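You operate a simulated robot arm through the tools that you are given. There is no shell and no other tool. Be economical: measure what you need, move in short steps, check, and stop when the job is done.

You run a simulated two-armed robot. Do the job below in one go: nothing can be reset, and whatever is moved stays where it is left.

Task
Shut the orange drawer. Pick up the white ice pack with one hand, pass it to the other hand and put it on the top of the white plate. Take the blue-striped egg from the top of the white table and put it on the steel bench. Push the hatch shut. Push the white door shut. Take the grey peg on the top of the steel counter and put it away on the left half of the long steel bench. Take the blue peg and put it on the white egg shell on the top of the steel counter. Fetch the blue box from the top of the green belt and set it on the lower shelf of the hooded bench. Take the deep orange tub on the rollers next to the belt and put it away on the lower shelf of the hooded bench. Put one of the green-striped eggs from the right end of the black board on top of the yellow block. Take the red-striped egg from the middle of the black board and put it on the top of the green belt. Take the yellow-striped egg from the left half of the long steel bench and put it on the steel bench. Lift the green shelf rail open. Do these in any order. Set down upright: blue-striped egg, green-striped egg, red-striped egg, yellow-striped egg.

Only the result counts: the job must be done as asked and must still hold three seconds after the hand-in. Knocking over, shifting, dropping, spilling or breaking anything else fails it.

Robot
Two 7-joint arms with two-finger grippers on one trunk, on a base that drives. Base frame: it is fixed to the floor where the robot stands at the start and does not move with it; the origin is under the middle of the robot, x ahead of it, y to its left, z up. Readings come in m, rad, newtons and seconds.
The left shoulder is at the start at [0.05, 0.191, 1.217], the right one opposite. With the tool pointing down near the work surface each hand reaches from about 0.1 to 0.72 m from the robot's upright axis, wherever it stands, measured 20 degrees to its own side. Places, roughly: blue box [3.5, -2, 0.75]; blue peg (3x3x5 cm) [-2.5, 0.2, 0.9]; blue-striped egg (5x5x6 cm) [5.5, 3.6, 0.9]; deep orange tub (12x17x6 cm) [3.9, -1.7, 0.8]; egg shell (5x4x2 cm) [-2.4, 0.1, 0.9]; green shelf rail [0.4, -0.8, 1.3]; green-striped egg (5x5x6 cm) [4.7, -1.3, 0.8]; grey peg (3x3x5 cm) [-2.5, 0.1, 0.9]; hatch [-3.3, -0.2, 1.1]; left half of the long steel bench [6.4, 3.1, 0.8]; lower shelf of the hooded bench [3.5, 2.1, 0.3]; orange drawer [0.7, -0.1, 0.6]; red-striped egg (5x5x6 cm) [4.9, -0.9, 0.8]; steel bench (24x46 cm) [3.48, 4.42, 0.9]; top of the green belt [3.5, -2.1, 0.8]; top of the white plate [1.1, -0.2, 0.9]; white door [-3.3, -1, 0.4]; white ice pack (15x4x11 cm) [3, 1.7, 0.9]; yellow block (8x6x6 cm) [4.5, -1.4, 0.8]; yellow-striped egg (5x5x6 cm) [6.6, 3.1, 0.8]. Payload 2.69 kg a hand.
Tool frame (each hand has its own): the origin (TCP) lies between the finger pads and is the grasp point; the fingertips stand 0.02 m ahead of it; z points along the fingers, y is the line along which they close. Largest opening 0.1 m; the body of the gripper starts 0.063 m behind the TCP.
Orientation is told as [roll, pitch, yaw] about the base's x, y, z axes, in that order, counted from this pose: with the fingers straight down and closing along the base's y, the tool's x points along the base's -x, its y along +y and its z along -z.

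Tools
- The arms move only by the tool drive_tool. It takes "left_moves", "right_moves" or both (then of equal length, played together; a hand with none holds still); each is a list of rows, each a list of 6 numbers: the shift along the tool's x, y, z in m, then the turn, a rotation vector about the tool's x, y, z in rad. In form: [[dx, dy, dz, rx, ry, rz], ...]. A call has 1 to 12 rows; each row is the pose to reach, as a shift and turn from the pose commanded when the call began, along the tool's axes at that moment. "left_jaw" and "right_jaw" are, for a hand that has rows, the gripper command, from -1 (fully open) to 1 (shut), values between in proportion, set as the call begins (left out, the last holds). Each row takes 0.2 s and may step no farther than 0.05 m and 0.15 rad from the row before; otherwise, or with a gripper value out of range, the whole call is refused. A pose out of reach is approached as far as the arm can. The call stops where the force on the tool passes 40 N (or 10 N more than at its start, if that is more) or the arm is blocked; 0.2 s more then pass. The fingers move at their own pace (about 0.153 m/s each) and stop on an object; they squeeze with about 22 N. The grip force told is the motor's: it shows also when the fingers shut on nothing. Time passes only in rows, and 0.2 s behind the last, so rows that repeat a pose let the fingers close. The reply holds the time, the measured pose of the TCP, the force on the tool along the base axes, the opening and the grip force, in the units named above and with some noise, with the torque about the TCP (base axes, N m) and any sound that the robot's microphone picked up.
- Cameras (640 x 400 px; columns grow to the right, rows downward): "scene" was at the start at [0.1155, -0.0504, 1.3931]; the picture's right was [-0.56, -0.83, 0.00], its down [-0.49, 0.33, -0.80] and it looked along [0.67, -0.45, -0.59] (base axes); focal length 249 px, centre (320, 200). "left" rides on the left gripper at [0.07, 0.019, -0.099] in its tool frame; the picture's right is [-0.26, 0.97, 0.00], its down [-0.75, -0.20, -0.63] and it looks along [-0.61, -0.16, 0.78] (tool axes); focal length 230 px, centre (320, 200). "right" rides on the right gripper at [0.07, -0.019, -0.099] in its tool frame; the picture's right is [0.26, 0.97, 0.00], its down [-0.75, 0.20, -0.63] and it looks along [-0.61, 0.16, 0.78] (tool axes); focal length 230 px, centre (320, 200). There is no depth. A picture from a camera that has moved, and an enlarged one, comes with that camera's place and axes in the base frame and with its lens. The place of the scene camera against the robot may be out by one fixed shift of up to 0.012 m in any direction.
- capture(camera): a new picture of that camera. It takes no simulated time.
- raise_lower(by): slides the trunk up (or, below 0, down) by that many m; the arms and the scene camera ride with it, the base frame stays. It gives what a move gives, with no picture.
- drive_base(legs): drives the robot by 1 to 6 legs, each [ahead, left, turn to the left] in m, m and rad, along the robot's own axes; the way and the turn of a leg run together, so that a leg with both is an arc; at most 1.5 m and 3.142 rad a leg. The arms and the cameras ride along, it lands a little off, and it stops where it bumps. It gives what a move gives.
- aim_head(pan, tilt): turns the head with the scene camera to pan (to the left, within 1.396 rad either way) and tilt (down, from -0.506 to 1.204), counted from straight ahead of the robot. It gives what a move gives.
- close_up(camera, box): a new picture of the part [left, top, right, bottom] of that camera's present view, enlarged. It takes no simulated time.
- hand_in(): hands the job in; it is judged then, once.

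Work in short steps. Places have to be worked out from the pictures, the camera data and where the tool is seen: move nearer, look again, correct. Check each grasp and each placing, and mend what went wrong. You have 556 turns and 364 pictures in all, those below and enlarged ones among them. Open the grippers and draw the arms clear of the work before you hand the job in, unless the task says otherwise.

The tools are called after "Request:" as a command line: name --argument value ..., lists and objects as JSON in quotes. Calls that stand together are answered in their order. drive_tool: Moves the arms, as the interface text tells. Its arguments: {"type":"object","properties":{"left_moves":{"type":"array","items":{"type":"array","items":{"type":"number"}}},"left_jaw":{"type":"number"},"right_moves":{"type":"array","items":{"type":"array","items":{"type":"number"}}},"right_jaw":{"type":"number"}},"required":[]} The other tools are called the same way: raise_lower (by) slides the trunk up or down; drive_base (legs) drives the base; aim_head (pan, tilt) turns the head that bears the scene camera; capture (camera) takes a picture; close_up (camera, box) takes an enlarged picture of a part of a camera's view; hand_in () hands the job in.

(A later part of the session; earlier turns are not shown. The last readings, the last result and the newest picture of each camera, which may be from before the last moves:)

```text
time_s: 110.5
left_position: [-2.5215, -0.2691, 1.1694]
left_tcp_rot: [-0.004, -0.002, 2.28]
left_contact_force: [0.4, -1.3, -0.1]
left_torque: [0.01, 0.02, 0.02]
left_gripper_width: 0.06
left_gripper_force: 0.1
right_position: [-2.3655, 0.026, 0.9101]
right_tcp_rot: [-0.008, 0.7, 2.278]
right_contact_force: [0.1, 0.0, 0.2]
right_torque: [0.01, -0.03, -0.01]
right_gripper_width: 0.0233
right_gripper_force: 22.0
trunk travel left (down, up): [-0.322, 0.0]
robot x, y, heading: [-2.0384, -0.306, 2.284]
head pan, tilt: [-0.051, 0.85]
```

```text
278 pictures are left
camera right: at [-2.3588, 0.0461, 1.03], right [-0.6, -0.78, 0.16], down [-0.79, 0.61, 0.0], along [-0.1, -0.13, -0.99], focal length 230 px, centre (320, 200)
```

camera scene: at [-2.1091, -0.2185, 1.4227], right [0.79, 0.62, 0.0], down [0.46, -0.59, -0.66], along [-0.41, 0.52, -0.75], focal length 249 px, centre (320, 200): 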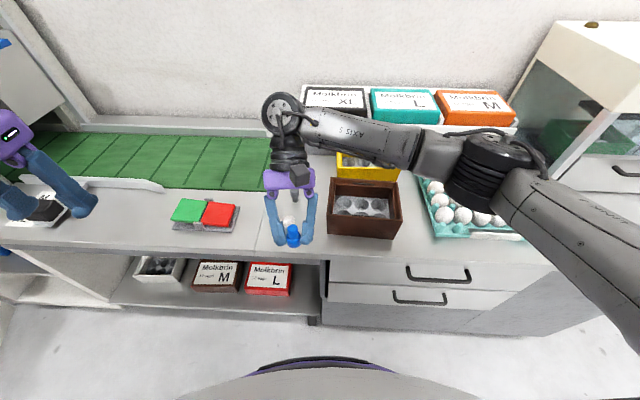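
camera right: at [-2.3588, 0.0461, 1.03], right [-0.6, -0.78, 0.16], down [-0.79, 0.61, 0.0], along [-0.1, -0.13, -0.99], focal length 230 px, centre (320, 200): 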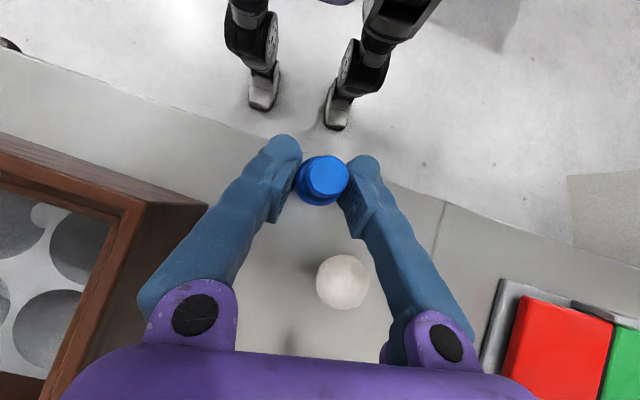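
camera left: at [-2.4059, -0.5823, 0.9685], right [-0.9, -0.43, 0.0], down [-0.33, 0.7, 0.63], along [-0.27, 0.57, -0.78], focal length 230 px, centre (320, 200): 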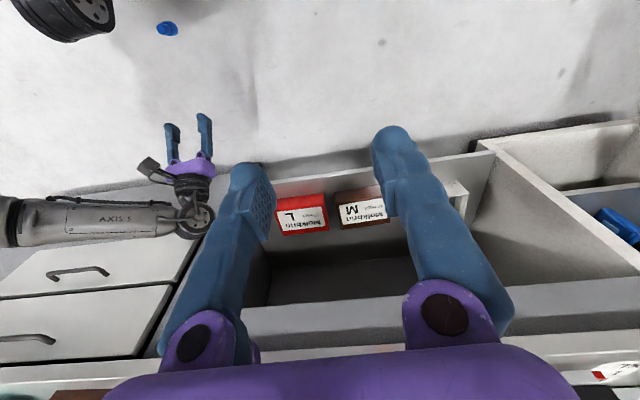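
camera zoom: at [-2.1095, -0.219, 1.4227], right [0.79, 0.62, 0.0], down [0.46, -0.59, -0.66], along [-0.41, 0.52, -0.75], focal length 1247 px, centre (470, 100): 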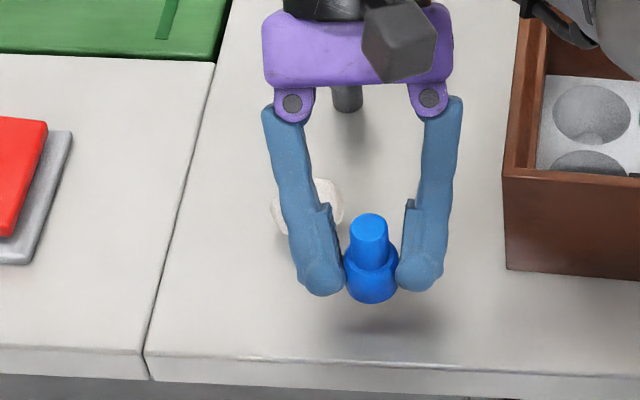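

The peg is upright, head down, over free counter. Lowering the last 3 cm slowly.

Request:
drive_tool --right_moves '[[-0.0077, 0, 0.0092, 0, 0, 0], [-0.0142, 0, 0.0168, 0, 0, 0], [-0.018, 0, 0.0214, 0, 0, 0], [-0.02, 0, 0.0237, 0, 0, 0]]'

Request:
close_up --camera "scene" --box '[240, 180, 340, 260]'

```text
time_s: 111.5
left_position: [-2.5225, -0.2671, 1.1701]
left_tcp_rot: [0.001, -0.002, 2.278]
left_contact_force: [0.0, 0.3, 0.7]
left_torque: [0.0, 0.02, -0.02]
left_gripper_width: 0.0599
left_gripper_force: 0.1
right_position: [-2.3596, 0.0239, 0.8914]
right_tcp_rot: [-0.007, 0.701, 2.281]
right_contact_force: [0.1, 0.6, -0.1]
right_torque: [-0.02, 0.01, 0.01]
right_gripper_width: 0.0248
right_gripper_force: 22.3
right hand out of reach, approached as far as the arm can: row 1, 2, 3, 4
trunk travel left (down, up): [-0.322, 0.0]
robot x, y, heading: [-2.0383, -0.307, 2.284]
head pan, tilt: [-0.051, 0.85]
```

```text
5.00 times, centred on (290, 220) of scene
camera zoom: at [-2.1092, -0.2186, 1.4227], right [0.79, 0.62, 0.0], down [0.46, -0.59, -0.66], along [-0.41, 0.52, -0.75], focal length 1247 px, centre (470, 100)
```

zoom: 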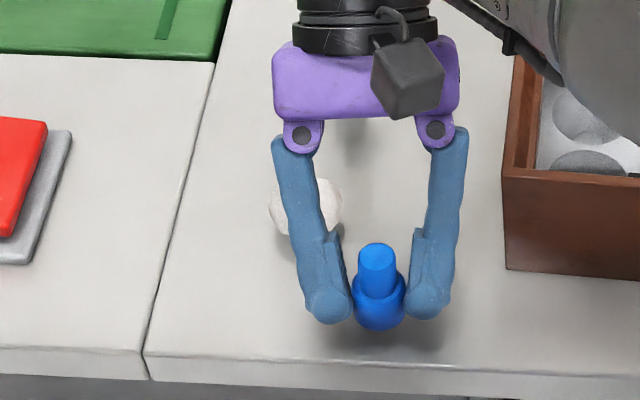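

The arm is at its reach limit, so I let the trunk down for the last ~1.3 cm.

Request:
raise_lower --by -0.013

Request:
close_up --camera "scene" --box '[240, 180, 340, 260]'

```text
time_s: 112.1
left_position: [-2.5211, -0.2668, 1.1575]
left_tcp_rot: [0.0, -0.001, 2.278]
left_contact_force: [-0.3, 0.5, 1.4]
left_torque: [-0.01, -0.01, 0.02]
left_gripper_width: 0.0602
left_gripper_force: 0.0
right_position: [-2.3587, 0.025, 0.8786]
right_tcp_rot: [-0.008, 0.699, 2.279]
right_contact_force: [0.4, 0.7, 0.1]
right_torque: [0.0, 0.02, -0.01]
right_gripper_width: 0.024
right_gripper_force: 22.2
trunk travel left (down, up): [-0.309, 0.013]
robot x, y, heading: [-2.0378, -0.3059, 2.292]
head pan, tilt: [-0.051, 0.85]
```

```text
5.00 times, centred on (290, 220) of scene
camera zoom: at [-2.1088, -0.2185, 1.4097], right [0.79, 0.62, 0.0], down [0.46, -0.59, -0.66], along [-0.41, 0.52, -0.75], focal length 1247 px, centre (470, 100)
```

zoom: 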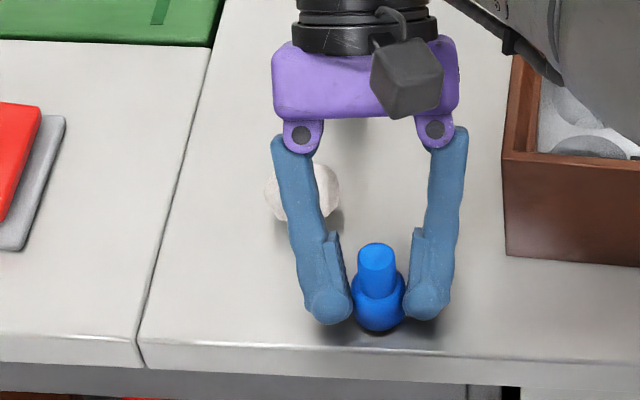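

No contact yet; lowering a few more millimetres.

Request:
raise_lower --by -0.006

Request:
raise_lower --by -0.004

```text
time_s: 112.7
left_position: [-2.5212, -0.2689, 1.1515]
left_tcp_rot: [0.0, -0.002, 2.277]
left_contact_force: [-0.7, 0.0, 0.5]
left_torque: [0.01, 0.01, -0.02]
left_gripper_width: 0.0598
left_gripper_force: 0.1
right_position: [-2.3598, 0.0241, 0.8752]
right_tcp_rot: [-0.008, 0.697, 2.283]
right_contact_force: [0.5, 1.3, 16.6]
right_torque: [0.03, -0.04, -0.03]
right_gripper_width: 0.0246
right_gripper_force: 22.1
trunk travel left (down, up): [-0.303, 0.019]
robot x, y, heading: [-2.0377, -0.3105, 2.281]
head pan, tilt: [-0.051, 0.85]
```

```text
time_s: 113.2
left_position: [-2.52, -0.2696, 1.1476]
left_tcp_rot: [0.0, -0.005, 2.279]
left_contact_force: [-0.5, 0.5, -0.1]
left_torque: [0.01, 0.01, 0.0]
left_gripper_width: 0.0599
left_gripper_force: 0.1
right_position: [-2.36, 0.0238, 0.8726]
right_tcp_rot: [-0.005, 0.697, 2.281]
right_contact_force: [-1.5, 2.6, 30.8]
right_torque: [-0.09, 0.12, -0.1]
right_gripper_width: 0.024
right_gripper_force: 21.9
trunk travel left (down, up): [-0.299, 0.023]
robot x, y, heading: [-2.0401, -0.3098, 2.288]
head pan, tilt: [-0.051, 0.85]
```

Contact made; I ease up and open the jaw, then withdraw along the finger direction.

Request:
raise_lower --by 0.005

Request:
drive_tool --right_moves '[[0, 0, 0, 0, 0, 0], [0, 0, 0, 0, 0, 0], [0, 0, -0.03, 0, 0, 0], [0, 0, -0.07, 0, 0, 0], [0.03, 0, -0.1, 0, 0, 0]]' --right_jaw -0.3

Request:
close_up --camera "scene" --box '[240, 180, 340, 260]'

```text
time_s: 113.8
left_position: [-2.5211, -0.2674, 1.1521]
left_tcp_rot: [0.0, -0.002, 2.277]
left_contact_force: [-1.3, -0.2, -0.1]
left_torque: [0.02, 0.0, 0.03]
left_gripper_width: 0.06
left_gripper_force: 0.0
right_position: [-2.358, 0.0248, 0.8725]
right_tcp_rot: [-0.011, 0.697, 2.276]
right_contact_force: [0.4, -0.5, -0.8]
right_torque: [0.0, 0.0, 0.02]
right_gripper_width: 0.0245
right_gripper_force: 22.2
trunk travel left (down, up): [-0.304, 0.018]
robot x, y, heading: [-2.0405, -0.3084, 2.287]
head pan, tilt: [-0.051, 0.85]
```

```text
time_s: 115.0
left_position: [-2.5219, -0.269, 1.1523]
left_tcp_rot: [-0.002, -0.001, 2.278]
left_contact_force: [0.3, 1.0, -0.4]
left_torque: [0.03, 0.0, -0.04]
left_gripper_width: 0.06
left_gripper_force: 0.0
right_position: [-2.3727, 0.0563, 0.9648]
right_tcp_rot: [-0.009, 0.698, 2.282]
right_contact_force: [-0.2, -0.1, 1.0]
right_torque: [0.03, 0.0, 0.05]
right_gripper_width: 0.0649
right_gripper_force: 0.0
right hand out of reach, approached as far as the arm can: row 3, 4, 5
trunk travel left (down, up): [-0.304, 0.018]
robot x, y, heading: [-2.0395, -0.3073, 2.291]
head pan, tilt: [-0.051, 0.85]
```

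```text
5.00 times, centred on (290, 220) of scene
camera zoom: at [-2.1098, -0.2196, 1.4047], right [0.79, 0.62, 0.0], down [0.46, -0.59, -0.66], along [-0.41, 0.52, -0.75], focal length 1247 px, centre (470, 100)
```

zoom: 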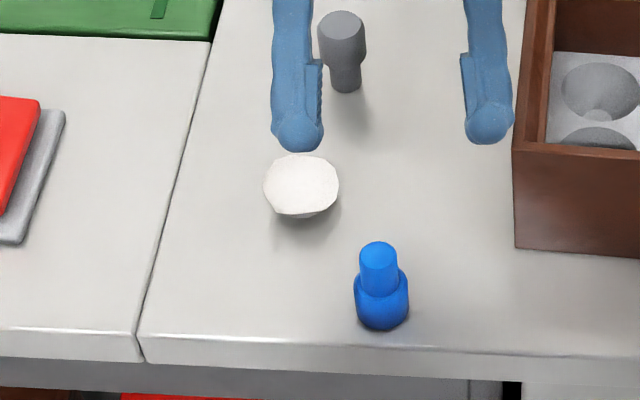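

The blue peg stands head-down, safely. I turn the right hand back to vertical above it.

Request:
drive_tool --right_moves '[[0.01, 0, -0.011, 0, -0.14, 0], [0.02, 0, -0.023, 0, -0.28, 0], [0.029, 0, -0.035, 0, -0.42, 0], [0.039, 0, -0.046, 0, -0.56, 0], [0.039, 0, -0.046, 0, -0.7, 0]]'

Request:
capture --camera "right"

```text
time_s: 116.2
left_position: [-2.5206, -0.2682, 1.1532]
left_tcp_rot: [0.001, -0.002, 2.278]
left_contact_force: [-0.8, 1.1, 0.0]
left_torque: [-0.02, -0.01, 0.02]
left_gripper_width: 0.06
left_gripper_force: 0.0
right_position: [-2.3724, 0.0579, 1.0282]
right_tcp_rot: [-0.004, -0.006, 2.285]
right_contact_force: [-0.6, -0.8, 0.5]
right_torque: [-0.01, -0.01, -0.03]
right_gripper_width: 0.0652
right_gripper_force: 0.1
trunk travel left (down, up): [-0.304, 0.018]
robot x, y, heading: [-2.0353, -0.3083, 2.287]
head pan, tilt: [-0.051, 0.85]
```

```text
274 pictures are left
camera right: at [-2.3132, 0.0176, 1.1264], right [-0.56, -0.83, -0.01], down [-0.64, 0.43, 0.63], along [-0.52, 0.36, -0.77], focal length 230 px, centre (320, 200)
```

right: 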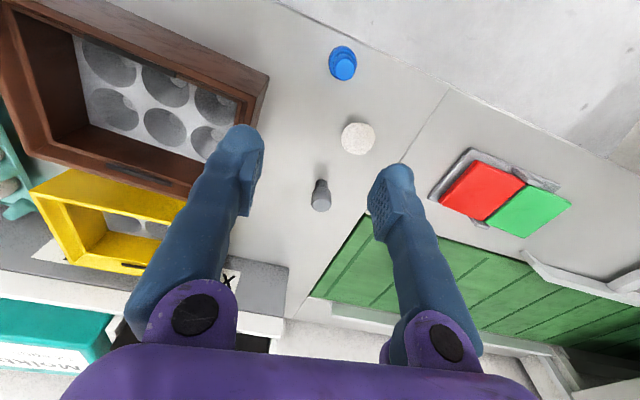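

Peg foot top at [-2.354,0.021]; I go down so the tips just clear the head and grip the foot.

Request:
drive_tool --right_moves '[[0.03, 0.008, 0, 0, 0, 0], [0.04, 0.0103, 0.03, 0, 0, 0], [0.04, 0.0103, 0.07, 0, 0, 0], [0.04, 0.0103, 0.1, 0, 0, 0]]' --right_jaw 0.1

Request:
capture --camera "right"

```text
time_s: 117.2
left_position: [-2.5224, -0.2684, 1.1519]
left_tcp_rot: [0.0, -0.001, 2.276]
left_contact_force: [-0.7, 0.4, -0.2]
left_torque: [-0.02, 0.0, 0.0]
left_gripper_width: 0.0601
left_gripper_force: 0.0
right_position: [-2.3539, 0.0217, 0.9256]
right_tcp_rot: [-0.007, -0.003, 2.284]
right_contact_force: [-0.1, -0.2, 0.7]
right_torque: [0.01, 0.01, 0.01]
right_gripper_width: 0.045
right_gripper_force: 0.1
trunk travel left (down, up): [-0.304, 0.018]
robot x, y, heading: [-2.037, -0.3026, 2.285]
head pan, tilt: [-0.051, 0.85]
```

```text
273 pictures are left
camera right: at [-2.2954, -0.0191, 1.0245], right [-0.56, -0.83, -0.01], down [-0.65, 0.43, 0.63], along [-0.52, 0.36, -0.78], focal length 230 px, centre (320, 200)
```

right: 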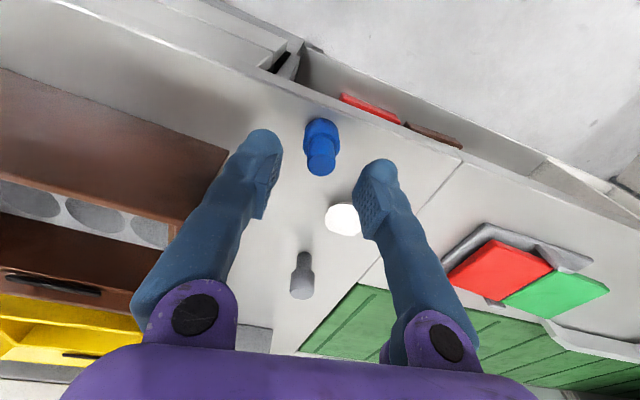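

Aligned within 2 mm. Lower to z 0.901 and close on the foot.

Request:
drive_tool --right_moves '[[-0.001, 0, 0.015, 0, 0, 0], [-0.001, 0, 0.025, 0, 0, 0]]'

Request:
drive_tool --right_moves '[[0, 0, 0, 0, 0, 0], [0, 0, 0, 0, 0, 0], [0, 0, -0.03, 0, 0, 0], [0, 0, -0.06, 0, 0, 0]]' --right_jaw 1

Request:
capture --camera "right"

Request:
close_up --camera "scene" --box '[240, 180, 340, 260]'

```text
time_s: 117.8
left_position: [-2.5218, -0.2673, 1.1519]
left_tcp_rot: [0.0, -0.002, 2.278]
left_contact_force: [0.3, -1.0, -0.2]
left_torque: [0.02, 0.0, -0.01]
left_gripper_width: 0.0601
left_gripper_force: 0.0
right_position: [-2.353, 0.0228, 0.9021]
right_tcp_rot: [-0.005, -0.003, 2.285]
right_contact_force: [0.2, -0.3, 0.0]
right_torque: [-0.01, 0.0, 0.01]
right_gripper_width: 0.045
right_gripper_force: 0.1
trunk travel left (down, up): [-0.304, 0.018]
robot x, y, heading: [-2.0362, -0.3071, 2.282]
head pan, tilt: [-0.051, 0.85]
```

```text
time_s: 118.8
left_position: [-2.5209, -0.2674, 1.1519]
left_tcp_rot: [-0.001, -0.003, 2.276]
left_contact_force: [-0.8, -0.2, -0.2]
left_torque: [-0.01, -0.01, 0.04]
left_gripper_width: 0.0601
left_gripper_force: 0.0
right_position: [-2.3541, 0.0214, 0.962]
right_tcp_rot: [-0.007, -0.003, 2.285]
right_contact_force: [-0.3, 0.2, 0.6]
right_torque: [-0.01, 0.01, 0.02]
right_gripper_width: 0.0147
right_gripper_force: 22.0
trunk travel left (down, up): [-0.304, 0.018]
robot x, y, heading: [-2.0399, -0.3101, 2.288]
head pan, tilt: [-0.051, 0.85]
```

```text
272 pictures are left
camera right: at [-2.2949, -0.0187, 1.0606], right [-0.56, -0.83, -0.01], down [-0.65, 0.43, 0.63], along [-0.52, 0.36, -0.78], focal length 230 px, centre (320, 200)
```

right: 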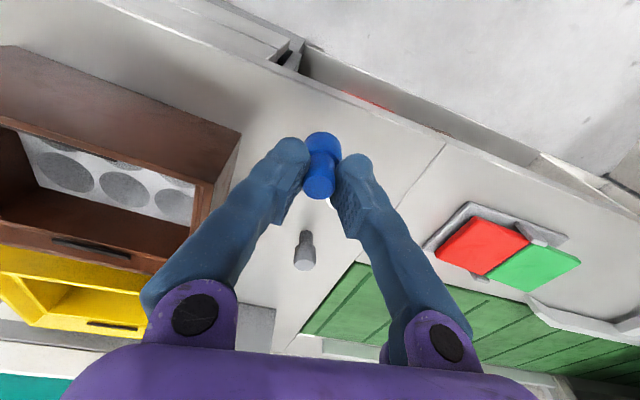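

```text
5.00 times, centred on (290, 220) of scene
camera zoom: at [-2.109, -0.2186, 1.4046], right [0.79, 0.62, 0.0], down [0.46, -0.59, -0.66], along [-0.41, 0.52, -0.75], focal length 1247 px, centre (470, 100)
```

zoom: 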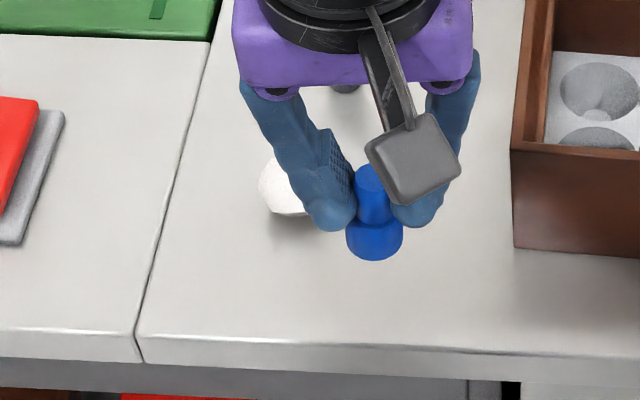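

Held by the foot. I move it over the shell (≈[-2.434,0.048]) and check the alignment.

Request:
drive_tool --right_moves '[[0, 0, -0.03, 0, 0, 0], [-0.036, 0.021, -0.03, 0, 0, 0], [-0.0726, 0.043, -0.03, 0, 0, 0], [-0.0726, 0.043, -0.03, 0, 0, 0]]'

Request:
close_up --camera "right" --box '[250, 60, 390, 220]'

Request:
close_up --camera "scene" --box '[240, 170, 340, 250]'

```text
time_s: 119.8
left_position: [-2.5205, -0.2675, 1.1517]
left_tcp_rot: [0.002, -0.002, 2.278]
left_contact_force: [0.0, -0.3, -0.1]
left_torque: [-0.03, -0.01, 0.01]
left_gripper_width: 0.0599
left_gripper_force: 0.1
right_position: [-2.4335, 0.0484, 0.993]
right_tcp_rot: [-0.006, -0.002, 2.285]
right_contact_force: [1.1, 0.1, -0.7]
right_torque: [-0.01, 0.01, -0.01]
right_gripper_width: 0.0146
right_gripper_force: 22.4
trunk travel left (down, up): [-0.304, 0.018]
robot x, y, heading: [-2.0427, -0.3067, 2.288]
head pan, tilt: [-0.051, 0.85]
```

```text
2.50 times, centred on (320, 140) of right
camera zoom: at [-2.3753, 0.0084, 1.091], right [-0.56, -0.83, -0.01], down [-0.65, 0.43, 0.63], along [-0.52, 0.36, -0.78], focal length 575 px, centre (320, 350)
```

zoom: 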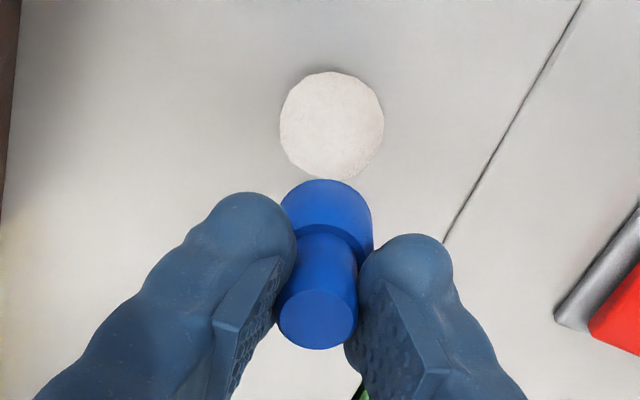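

```text
5.00 times, centred on (290, 210) of scene
camera zoom: at [-2.1086, -0.2181, 1.4047], right [0.79, 0.62, 0.0], down [0.46, -0.59, -0.66], along [-0.41, 0.52, -0.75], focal length 1247 px, centre (470, 150)
```

zoom: 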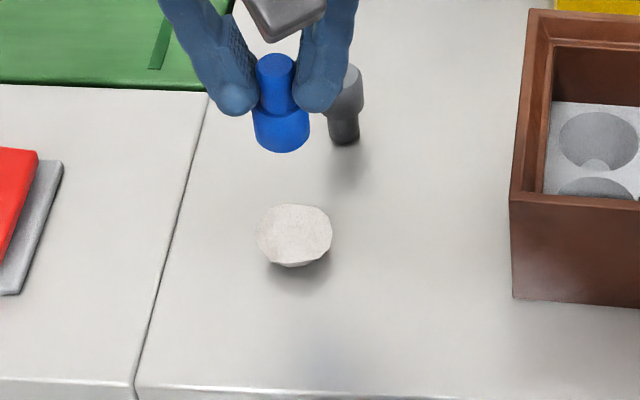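

Peg should come ~6.5 mm nearer to me to be centred. I correct and lower to just above the rim.

Request:
drive_tool --right_moves '[[0.0065, 0, 0, 0, 0, 0], [0.0065, 0, 0.03, 0, 0, 0], [0.0065, 0, 0.06, 0, 0, 0], [0.0065, 0, 0.066, 0, 0, 0], [0.0065, 0, 0.066, 0, 0, 0]]'

Request:
close_up --camera "right" --box '[250, 60, 390, 220]'

Request:
close_up --camera "scene" --box '[240, 170, 340, 250]'

```text
time_s: 121.0
left_position: [-2.5215, -0.2685, 1.1508]
left_tcp_rot: [0.0, 0.0, 2.278]
left_contact_force: [-0.4, 0.1, 0.1]
left_torque: [-0.02, -0.02, 0.01]
left_gripper_width: 0.0598
left_gripper_force: 0.0
right_position: [-2.4312, 0.0423, 0.9259]
right_tcp_rot: [-0.007, -0.003, 2.284]
right_contact_force: [-0.5, -1.0, 0.4]
right_torque: [-0.01, -0.03, 0.0]
right_gripper_width: 0.0156
right_gripper_force: 21.9
trunk travel left (down, up): [-0.304, 0.018]
robot x, y, heading: [-2.0404, -0.3074, 2.286]
head pan, tilt: [-0.051, 0.85]
```

```text
2.50 times, centred on (320, 140) of right
camera zoom: at [-2.3724, 0.0027, 1.0241], right [-0.56, -0.83, -0.01], down [-0.65, 0.43, 0.63], along [-0.52, 0.36, -0.78], focal length 575 px, centre (320, 350)
```

zoom: 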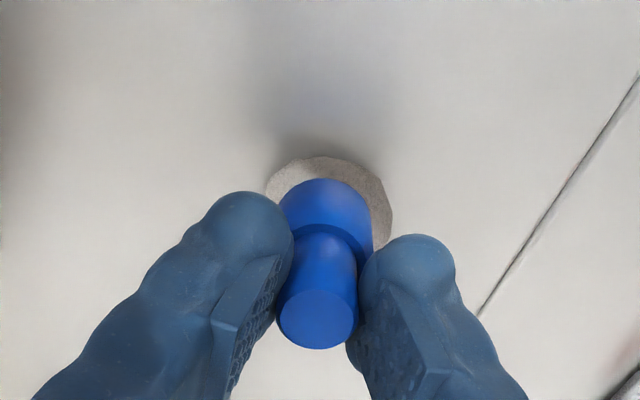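

```text
5.00 times, centred on (290, 210) of scene
camera zoom: at [-2.1092, -0.2185, 1.4046], right [0.79, 0.62, 0.0], down [0.46, -0.59, -0.66], along [-0.41, 0.52, -0.75], focal length 1247 px, centre (470, 150)
```

zoom: 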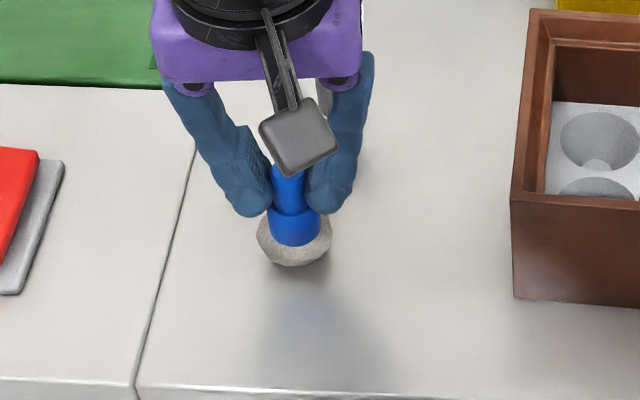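

Centred. Lowering in tiny steps, watching the force.

Request:
drive_tool --right_moves '[[0, 0, 0.002, 0, 0, 0], [0, 0, 0.004, 0, 0, 0]]'

Request:
drive_tool --right_moves '[[0, 0, 0.002, 0, 0, 0], [0, 0, 0.003, 0, 0, 0]]'

```text
time_s: 121.6
left_position: [-2.5212, -0.2679, 1.1522]
left_tcp_rot: [0.001, -0.002, 2.279]
left_contact_force: [0.4, -0.1, 0.4]
left_torque: [0.02, -0.01, 0.0]
left_gripper_width: 0.0601
left_gripper_force: 0.1
right_position: [-2.4299, 0.0421, 0.9216]
right_tcp_rot: [-0.006, -0.001, 2.286]
right_contact_force: [1.1, 0.4, 0.0]
right_torque: [0.02, -0.01, 0.0]
right_gripper_width: 0.0159
right_gripper_force: 22.5
trunk travel left (down, up): [-0.304, 0.018]
robot x, y, heading: [-2.0375, -0.3066, 2.285]
head pan, tilt: [-0.051, 0.85]
```

```text
time_s: 122.2
left_position: [-2.521, -0.2689, 1.1523]
left_tcp_rot: [0.001, -0.001, 2.277]
left_contact_force: [0.1, 0.5, 0.1]
left_torque: [0.0, 0.03, 0.02]
left_gripper_width: 0.0598
left_gripper_force: 0.0
right_position: [-2.4295, 0.0416, 0.9196]
right_tcp_rot: [-0.004, -0.002, 2.284]
right_contact_force: [-0.2, -0.7, 0.2]
right_torque: [0.01, 0.0, 0.0]
right_gripper_width: 0.0161
right_gripper_force: 22.0
trunk travel left (down, up): [-0.304, 0.018]
robot x, y, heading: [-2.0368, -0.3049, 2.287]
head pan, tilt: [-0.051, 0.85]
```

Request:
drive_tool --right_moves '[[0, 0, 0.002, 0, 0, 0], [0, 0, 0.003, 0, 0, 0]]'

Request:
drive_tool --right_moves '[[0, 0, 0.002, 0, 0, 0], [0, 0, 0.003, 0, 0, 0]]'

Request:
close_up --camera "right" --box '[250, 60, 390, 220]'

```text
time_s: 122.8
left_position: [-2.5211, -0.2688, 1.1517]
left_tcp_rot: [-0.001, -0.002, 2.279]
left_contact_force: [-0.9, 0.8, -0.3]
left_torque: [0.0, -0.03, -0.03]
left_gripper_width: 0.0599
left_gripper_force: 0.1
right_position: [-2.4307, 0.0419, 0.9169]
right_tcp_rot: [-0.005, -0.003, 2.285]
right_contact_force: [-0.4, -0.7, 4.0]
right_torque: [0.06, 0.0, 0.01]
right_gripper_width: 0.0158
right_gripper_force: 21.7
trunk travel left (down, up): [-0.304, 0.018]
robot x, y, heading: [-2.0385, -0.3098, 2.284]
head pan, tilt: [-0.051, 0.85]
```

```text
time_s: 123.4
left_position: [-2.5199, -0.2688, 1.153]
left_tcp_rot: [0.0, -0.004, 2.278]
left_contact_force: [0.4, 0.1, 0.0]
left_torque: [-0.01, 0.01, 0.03]
left_gripper_width: 0.0601
left_gripper_force: 0.0
right_position: [-2.4297, 0.0413, 0.9156]
right_tcp_rot: [-0.004, -0.008, 2.285]
right_contact_force: [-0.7, 0.0, 21.9]
right_torque: [0.04, 0.12, 0.05]
right_gripper_width: 0.0155
right_gripper_force: 21.9
trunk travel left (down, up): [-0.304, 0.018]
robot x, y, heading: [-2.0383, -0.309, 2.284]
head pan, tilt: [-0.051, 0.85]
```

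```text
2.50 times, centred on (320, 140) of right
camera zoom: at [-2.371, 0.001, 1.0144], right [-0.56, -0.83, -0.01], down [-0.64, 0.43, 0.63], along [-0.52, 0.36, -0.77], focal length 575 px, centre (320, 350)
```

zoom: 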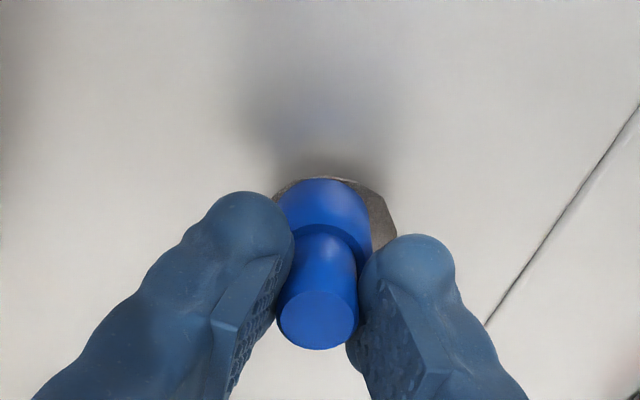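

Contact at z≈0.917. The shell looks ~3 mm ahead and 2 mm left of the peg; I lift, recheck and re-centre.

Request:
drive_tool --right_moves '[[0, 0, -0.004, 0, 0, 0], [-0.003, 0.002, -0.005, 0, 0, 0]]'

Request:
close_up --camera "right" --box '[270, 110, 370, 210]'

Request:
close_up --camera "scene" --box '[270, 190, 320, 230]'

```text
time_s: 124.0
left_position: [-2.5212, -0.2685, 1.1518]
left_tcp_rot: [0.0, -0.001, 2.277]
left_contact_force: [0.6, -0.2, -0.5]
left_torque: [0.01, -0.02, 0.01]
left_gripper_width: 0.06
left_gripper_force: 0.2
right_position: [-2.4314, 0.0411, 0.9172]
right_tcp_rot: [-0.006, 0.0, 2.287]
right_contact_force: [1.6, -0.7, 2.7]
right_torque: [-0.02, -0.05, 0.01]
right_gripper_width: 0.016
right_gripper_force: 22.3
trunk travel left (down, up): [-0.304, 0.018]
robot x, y, heading: [-2.0354, -0.3096, 2.288]
head pan, tilt: [-0.051, 0.85]
```

```text
4.00 times, centred on (320, 160) of right
camera zoom: at [-2.3743, 0.0017, 1.0158], right [-0.56, -0.83, -0.01], down [-0.65, 0.43, 0.63], along [-0.52, 0.36, -0.78], focal length 920 px, centre (320, 360)
```

zoom: 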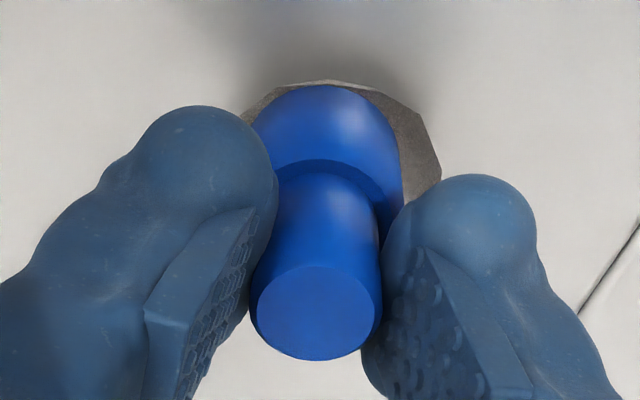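

```text
10.00 times, centred on (295, 210) of scene
camera zoom: at [-2.1089, -0.2187, 1.4044], right [0.79, 0.62, 0.0], down [0.46, -0.59, -0.66], along [-0.41, 0.52, -0.75], focal length 2494 px, centre (570, 100)
```

zoom: 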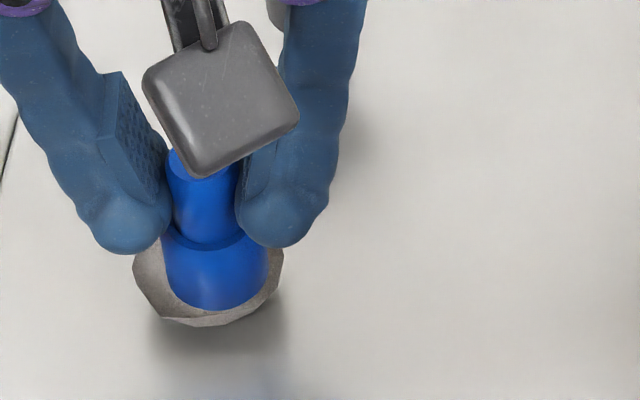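

Only ~2 mm to the left remains. I lift clear, shift 2 mm left and lower to light contact.

Request:
drive_tool --right_moves '[[0, 0, -0.008, 0, 0, 0], [0, 0.0022, -0.008, 0, 0, 0], [0, 0.0022, -0.003, 0, 0, 0], [0, 0.0022, 0, 0, 0, 0]]'

Request:
close_up --camera "right" --box '[270, 110, 370, 210]'

Request:
close_up --camera "scene" --box '[270, 190, 320, 230]'

```text
time_s: 125.0
left_position: [-2.5207, -0.2684, 1.151]
left_tcp_rot: [-0.001, -0.002, 2.277]
left_contact_force: [-0.1, -1.2, -0.1]
left_torque: [0.01, 0.04, -0.01]
left_gripper_width: 0.06
left_gripper_force: 0.2
right_position: [-2.4342, 0.0419, 0.9177]
right_tcp_rot: [-0.007, -0.003, 2.284]
right_contact_force: [-0.4, 0.3, 0.5]
right_torque: [0.01, 0.0, 0.02]
right_gripper_width: 0.0155
right_gripper_force: 22.2
trunk travel left (down, up): [-0.304, 0.018]
robot x, y, heading: [-2.0384, -0.3067, 2.29]
head pan, tilt: [-0.051, 0.85]
```

```text
4.00 times, centred on (320, 160) of right
camera zoom: at [-2.3763, 0.002, 1.0161], right [-0.56, -0.83, -0.01], down [-0.65, 0.43, 0.63], along [-0.52, 0.36, -0.78], focal length 920 px, centre (320, 360)
```

zoom: 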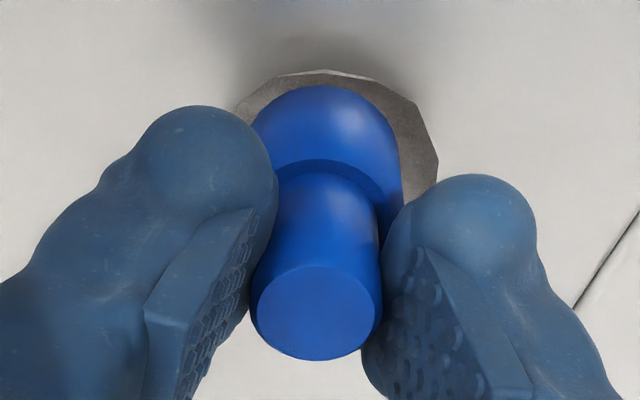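

```text
10.00 times, centred on (295, 210) of scene
camera zoom: at [-2.1091, -0.2185, 1.4047], right [0.79, 0.62, 0.0], down [0.46, -0.59, -0.66], along [-0.41, 0.52, -0.75], focal length 2494 px, centre (570, 100)
```

zoom: 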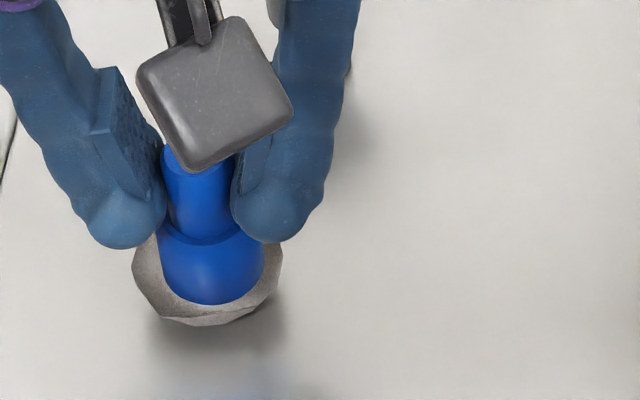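

Well centred now. Lower 2 mm to light contact.

Request:
drive_tool --right_moves '[[0, 0.001, 0.001, 0, 0, 0], [0, 0.001, 0.0015, 0, 0, 0]]'

```text
time_s: 125.6
left_position: [-2.5221, -0.2687, 1.1515]
left_tcp_rot: [0.001, -0.002, 2.278]
left_contact_force: [0.6, -0.2, 0.0]
left_torque: [-0.01, 0.0, 0.01]
left_gripper_width: 0.0598
left_gripper_force: 0.0
right_position: [-2.4364, 0.0408, 0.9161]
right_tcp_rot: [-0.004, -0.003, 2.284]
right_contact_force: [0.0, 0.1, 4.2]
right_torque: [-0.01, 0.03, 0.03]
right_gripper_width: 0.0159
right_gripper_force: 21.6
trunk travel left (down, up): [-0.304, 0.018]
robot x, y, heading: [-2.0361, -0.3073, 2.287]
head pan, tilt: [-0.051, 0.85]
```

Light contact (4 N), almost no torque. I open the jaw a little and look.

Request:
drive_tool --right_moves '[[0, 0, 0, 0, 0, 0], [0, 0, 0, 0, 0, 0]]' --right_jaw 0.2

Request:
close_up --camera "right" --box '[270, 110, 370, 210]'

```text
time_s: 126.2
left_position: [-2.5217, -0.2675, 1.1523]
left_tcp_rot: [-0.001, -0.002, 2.279]
left_contact_force: [0.4, 0.1, -0.1]
left_torque: [0.0, 0.03, 0.0]
left_gripper_width: 0.0598
left_gripper_force: 0.0
right_position: [-2.4358, 0.0408, 0.9162]
right_tcp_rot: [-0.006, -0.003, 2.286]
right_contact_force: [-0.2, -0.5, 0.1]
right_torque: [-0.02, -0.01, 0.03]
right_gripper_width: 0.0399
right_gripper_force: 0.1
trunk travel left (down, up): [-0.304, 0.018]
robot x, y, heading: [-2.0393, -0.3087, 2.289]
head pan, tilt: [-0.051, 0.85]
```

```text
4.00 times, centred on (320, 160) of right
camera zoom: at [-2.3772, 0.0013, 1.0147], right [-0.56, -0.83, -0.01], down [-0.65, 0.43, 0.63], along [-0.52, 0.36, -0.78], focal length 920 px, centre (320, 360)
```

zoom: 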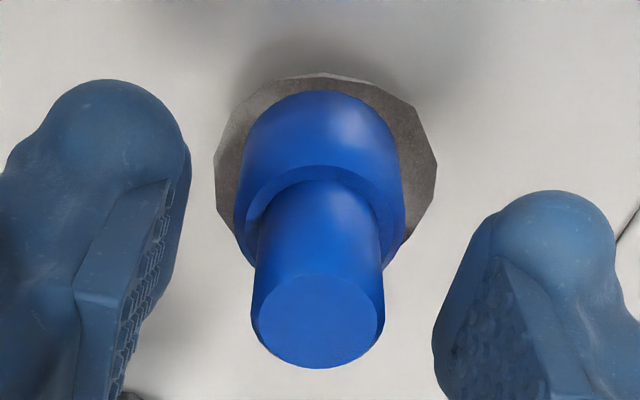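

The peg stands in the shell. I let a second pass and recheck before lifting away.

Request:
drive_tool --right_moves '[[0, 0, 0, 0, 0, 0], [0, 0, 0, 0, 0, 0], [0, 0, 0, 0, 0, 0], [0, 0, 0, 0, 0, 0], [0, 0, 0, 0, 0, 0], [0, 0, 0, 0, 0, 0]]'

Request:
close_up --camera "right" --box '[270, 110, 370, 210]'

Request:
close_up --camera "scene" --box '[270, 190, 320, 230]'

```text
time_s: 127.6
left_position: [-2.5224, -0.2675, 1.1516]
left_tcp_rot: [0.0, -0.002, 2.278]
left_contact_force: [-0.1, 0.6, -0.4]
left_torque: [-0.04, 0.0, 0.02]
left_gripper_width: 0.0599
left_gripper_force: 0.2
right_position: [-2.4355, 0.0416, 0.9161]
right_tcp_rot: [-0.006, -0.002, 2.285]
right_contact_force: [-0.5, 0.4, -0.1]
right_torque: [-0.01, -0.01, 0.02]
right_gripper_width: 0.04
right_gripper_force: 0.0
trunk travel left (down, up): [-0.304, 0.018]
robot x, y, heading: [-2.0401, -0.3083, 2.287]
head pan, tilt: [-0.051, 0.85]
```

```text
4.00 times, centred on (320, 160) of right
camera zoom: at [-2.3772, 0.0014, 1.0148], right [-0.56, -0.83, -0.01], down [-0.65, 0.43, 0.63], along [-0.52, 0.36, -0.78], focal length 920 px, centre (320, 360)
```

zoom: 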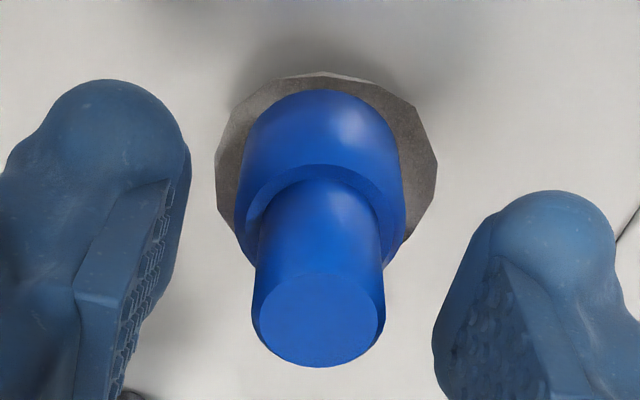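

```text
10.00 times, centred on (295, 210) of scene
camera zoom: at [-2.1091, -0.2184, 1.4046], right [0.79, 0.62, 0.0], down [0.46, -0.59, -0.66], along [-0.41, 0.52, -0.75], focal length 2494 px, centre (570, 100)
```

zoom: 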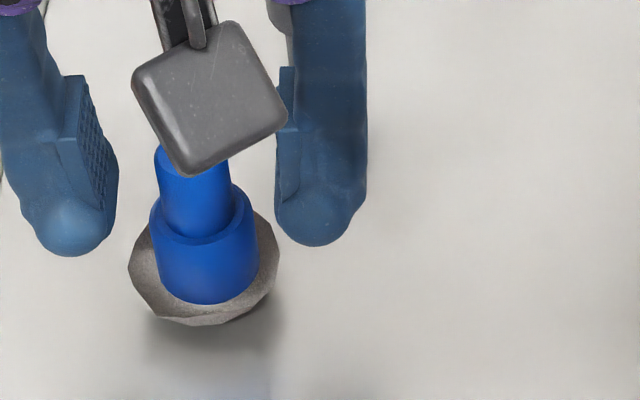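

Stable. I lift the right hand and move on to above the grey peg (≈[-2.47,0.123]).

Request:
drive_tool --right_moves '[[0, 0, -0.02, 0, 0, 0], [0, 0, -0.05, 0, 0, 0], [0, 0, -0.09, 0, 0, 0], [-0.04, -0.013, -0.09, 0, 0, 0], [-0.084, -0.027, -0.09, 0, 0, 0], [-0.084, -0.027, -0.07, 0, 0, 0]]'

Request:
drive_tool --right_moves '[[0, 0, 0, 0, 0, 0]]' --right_jaw 0.0

Request:
capture --camera "right"

```text
time_s: 129.0
left_position: [-2.521, -0.2672, 1.1524]
left_tcp_rot: [0.0, 0.0, 2.278]
left_contact_force: [-0.5, 0.4, -0.4]
left_torque: [-0.01, 0.02, -0.01]
left_gripper_width: 0.0599
left_gripper_force: 0.0
right_position: [-2.4707, 0.1218, 0.9867]
right_tcp_rot: [-0.005, -0.001, 2.286]
right_contact_force: [-0.4, 0.7, 0.6]
right_torque: [-0.01, -0.03, 0.04]
right_gripper_width: 0.0401
right_gripper_force: 0.0
trunk travel left (down, up): [-0.304, 0.018]
robot x, y, heading: [-2.0372, -0.3115, 2.285]
head pan, tilt: [-0.051, 0.85]
```

```text
time_s: 129.4
left_position: [-2.5209, -0.2681, 1.1527]
left_tcp_rot: [-0.001, -0.001, 2.279]
left_contact_force: [0.0, -0.2, 0.0]
left_torque: [0.01, -0.01, 0.01]
left_gripper_width: 0.06
left_gripper_force: 0.0
right_position: [-2.4712, 0.1221, 0.9873]
right_tcp_rot: [-0.006, -0.001, 2.285]
right_contact_force: [-0.1, -0.7, -0.1]
right_torque: [0.01, 0.02, 0.02]
right_gripper_width: 0.0501
right_gripper_force: 0.0
trunk travel left (down, up): [-0.304, 0.018]
robot x, y, heading: [-2.0377, -0.3058, 2.285]
head pan, tilt: [-0.051, 0.85]
```

```text
258 pictures are left
camera right: at [-2.4131, 0.0817, 1.0859], right [-0.56, -0.83, -0.01], down [-0.65, 0.43, 0.63], along [-0.52, 0.36, -0.78], focal length 230 px, centre (320, 200)
```

right: 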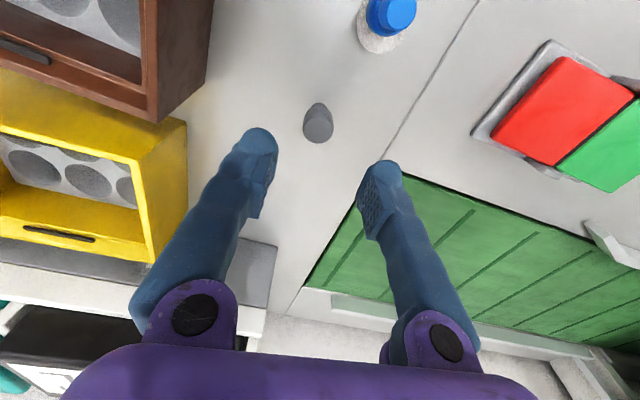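

Grey peg top at [-2.475,0.128]. Descend around its head and grip.

Request:
drive_tool --right_moves '[[-0.0065, -0.001, 0.035, 0, 0, 0], [-0.0065, -0.001, 0.07, 0, 0, 0], [-0.0065, -0.001, 0.102, 0, 0, 0]]'

Request:
drive_tool --right_moves '[[0, 0, 0, 0, 0, 0], [0, 0, 0, 0, 0, 0], [0, 0, -0.02, 0, 0, 0], [0, 0, -0.06, 0, 0, 0], [0, 0, -0.1, 0, 0, 0]]' --right_jaw 1

Request:
capture --camera "right"

```text
time_s: 130.2
left_position: [-2.5228, -0.2679, 1.1513]
left_tcp_rot: [-0.001, 0.0, 2.278]
left_contact_force: [1.1, -0.6, 0.4]
left_torque: [-0.04, -0.01, -0.02]
left_gripper_width: 0.0602
left_gripper_force: 0.0
right_position: [-2.4658, 0.1249, 0.8869]
right_tcp_rot: [-0.005, -0.002, 2.285]
right_contact_force: [-0.5, 0.3, -0.1]
right_torque: [-0.01, -0.03, 0.03]
right_gripper_width: 0.0498
right_gripper_force: 0.1
right hand out of reach, approached as far as the arm can: row 3
trunk travel left (down, up): [-0.304, 0.018]
robot x, y, heading: [-2.0372, -0.3074, 2.287]
head pan, tilt: [-0.051, 0.85]
```

```text
time_s: 131.4
left_position: [-2.5207, -0.2681, 1.1537]
left_tcp_rot: [0.002, -0.002, 2.278]
left_contact_force: [-0.3, -1.0, 0.1]
left_torque: [-0.02, 0.03, -0.01]
left_gripper_width: 0.0602
left_gripper_force: 0.0
right_position: [-2.4659, 0.1223, 0.9875]
right_tcp_rot: [-0.007, -0.002, 2.285]
right_contact_force: [0.0, -0.2, -1.1]
right_torque: [-0.03, 0.0, -0.01]
right_gripper_width: 0.022
right_gripper_force: 22.1
trunk travel left (down, up): [-0.304, 0.018]
robot x, y, heading: [-2.0371, -0.3114, 2.29]
head pan, tilt: [-0.051, 0.85]
```

```text
257 pictures are left
camera right: at [-2.4087, 0.0823, 1.0859], right [-0.56, -0.83, -0.01], down [-0.65, 0.43, 0.63], along [-0.52, 0.36, -0.78], focal length 230 px, centre (320, 200)
```

right: 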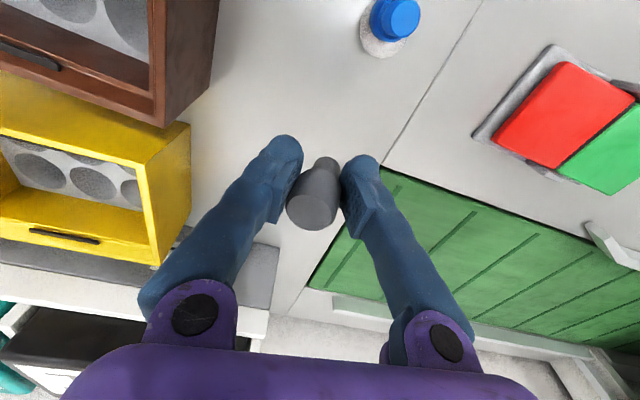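

Grey peg gripped. I lift it high and draw the hand back, then back the base away.

Request:
drive_tool --right_moves '[[0, 0, -0.05, 0, 0, 0], [0, 0, -0.1, 0, 0, 0], [0.05, -0.01, -0.1, 0, 0, 0], [0.09, -0.04, -0.1, 0, 0, 0], [0.13, -0.07, -0.1, 0, 0, 0]]'

Request:
drive_base --legs '[[-0.3, 0, 0]]'

Request:
aim_head --pan 0.5 --tilt 0.5

Request:
capture --camera "scene"

```text
refused: row 3 steps farther than a row can; nothing moved
```

```text
time_s: 133.4
left_position: [-2.3272, -0.4886, 1.1514]
left_tcp_rot: [0.0, -0.002, 2.27]
left_contact_force: [-1.1, -0.6, 0.2]
left_torque: [0.02, 0.03, 0.0]
left_gripper_width: 0.06
left_gripper_force: 0.1
right_position: [-2.2716, -0.098, 0.9868]
right_tcp_rot: [-0.008, -0.002, 2.278]
right_contact_force: [-0.7, -0.4, 0.5]
right_torque: [0.01, 0.01, 0.0]
right_gripper_width: 0.0218
right_gripper_force: 21.9
trunk travel left (down, up): [-0.304, 0.018]
robot x, y, heading: [-1.8434, -0.5343, 2.279]
head pan, tilt: [-0.051, 0.85]
```

```text
time_s: 134.4
left_position: [-2.3282, -0.4881, 1.1522]
left_tcp_rot: [-0.003, -0.001, 2.273]
left_contact_force: [0.4, 0.3, 0.0]
left_torque: [0.01, 0.02, 0.02]
left_gripper_width: 0.0598
left_gripper_force: 0.1
right_position: [-2.2717, -0.0971, 0.9866]
right_tcp_rot: [-0.007, -0.002, 2.278]
right_contact_force: [-0.5, -0.3, -0.2]
right_torque: [0.0, -0.03, 0.0]
right_gripper_width: 0.0217
right_gripper_force: 22.0
trunk travel left (down, up): [-0.304, 0.018]
robot x, y, heading: [-1.8463, -0.5365, 2.278]
head pan, tilt: [0.499, 0.499]
```

```text
256 pictures are left
camera scene: at [-1.9525, -0.4712, 1.4346], right [0.36, 0.93, 0.0], down [0.45, -0.17, -0.88], along [-0.82, 0.31, -0.48], focal length 249 px, centre (320, 200)
```

scene: 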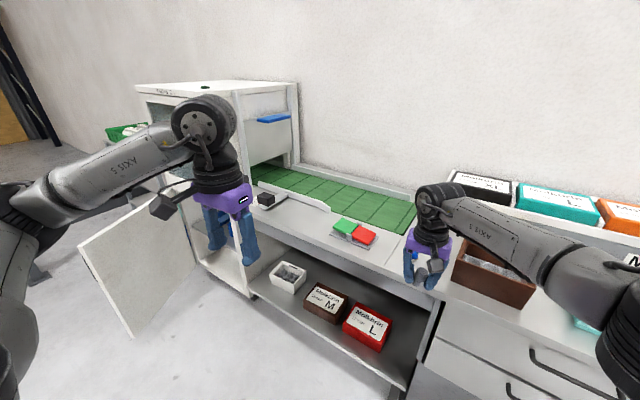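

The tool rows were refused, so the base backed with the peg still low; I check that the blue peg is undisturbed after raising the right hand.

Request:
drive_tool --right_moves '[[0, 0, -0.045, 0, 0, 0], [0, -0.02, -0.085, 0, 0, 0], [0.03, -0.05, -0.1, 0, 0, 0], [0.06, -0.08, -0.11, 0, 0, 0], [0.09, -0.1, -0.12, 0, 0, 0]]'

Request:
close_up --camera "scene" --box '[370, 200, 470, 300]'

```text
time_s: 135.6
left_position: [-2.3266, -0.4892, 1.1522]
left_tcp_rot: [0.0, -0.002, 2.27]
left_contact_force: [0.0, 0.0, 0.5]
left_torque: [-0.03, 0.03, -0.02]
left_gripper_width: 0.0596
left_gripper_force: 0.0
right_position: [-2.1382, -0.1032, 1.1097]
right_tcp_rot: [-0.006, -0.003, 2.277]
right_contact_force: [0.4, -1.0, 0.1]
right_torque: [-0.05, 0.05, -0.02]
right_gripper_width: 0.0215
right_gripper_force: 22.1
trunk travel left (down, up): [-0.304, 0.018]
robot x, y, heading: [-1.8453, -0.5321, 2.281]
head pan, tilt: [0.499, 0.499]
```

```text
4.00 times, centred on (420, 250) of scene
camera zoom: at [-1.9517, -0.4715, 1.4347], right [0.36, 0.93, 0.0], down [0.45, -0.17, -0.88], along [-0.82, 0.31, -0.48], focal length 998 px, centre (-80, 0)
```

zoom: 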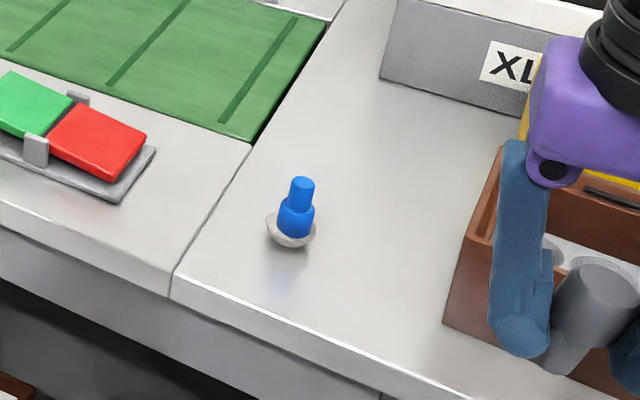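

Blue peg is fine on the shell. Now I look at the machine with hatch and white door.

Request:
aim_head --pan 0.75 --tilt 0.4

Request:
drive_tool --left_moves '[[0.03, 0.03, 0, 0, 0, 0], [0.06, 0.06, 0, 0, 0, 0], [0.09, 0.09, 0, 0, 0, 0]]' --left_jaw 1

Request:
capture --camera "scene"

```text
time_s: 136.3
left_position: [-2.3285, -0.4886, 1.1522]
left_tcp_rot: [0.001, 0.002, 2.272]
left_contact_force: [-0.1, -0.4, -0.7]
left_torque: [0.03, -0.01, -0.05]
left_gripper_width: 0.0599
left_gripper_force: 0.0
right_position: [-2.1385, -0.1024, 1.1103]
right_tcp_rot: [-0.008, 0.0, 2.276]
right_contact_force: [0.9, 0.0, 0.1]
right_torque: [0.01, -0.01, -0.03]
right_gripper_width: 0.0214
right_gripper_force: 22.3
trunk travel left (down, up): [-0.304, 0.018]
robot x, y, heading: [-1.8446, -0.5327, 2.28]
head pan, tilt: [0.75, 0.4]
```

```text
time_s: 137.1
left_position: [-2.3386, -0.6174, 1.1532]
left_tcp_rot: [-0.001, -0.004, 2.269]
left_contact_force: [0.6, -0.7, -0.3]
left_torque: [0.03, 0.0, 0.0]
left_gripper_width: 0.0002
left_gripper_force: 21.7
right_position: [-2.1367, -0.1045, 1.1112]
right_tcp_rot: [-0.006, -0.004, 2.277]
right_contact_force: [-0.1, -0.2, 0.2]
right_torque: [0.0, 0.02, 0.0]
right_gripper_width: 0.0216
right_gripper_force: 21.9
trunk travel left (down, up): [-0.304, 0.018]
robot x, y, heading: [-1.8418, -0.5337, 2.279]
head pan, tilt: [0.75, 0.4]
```

```text
254 pictures are left
camera scene: at [-1.958, -0.4945, 1.444], right [0.11, 0.99, 0.0], down [0.39, -0.04, -0.92], along [-0.92, 0.1, -0.39], focal length 249 px, centre (320, 200)
```

scene: 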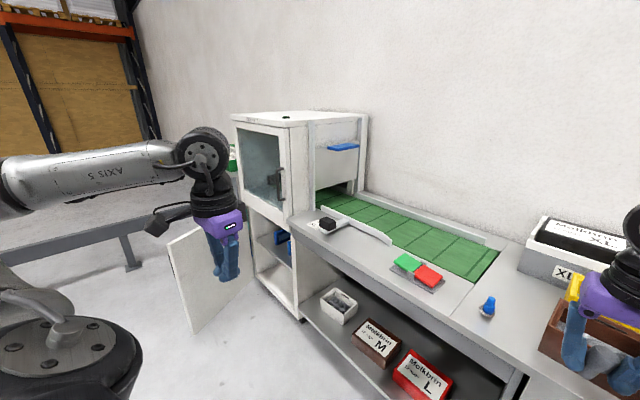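

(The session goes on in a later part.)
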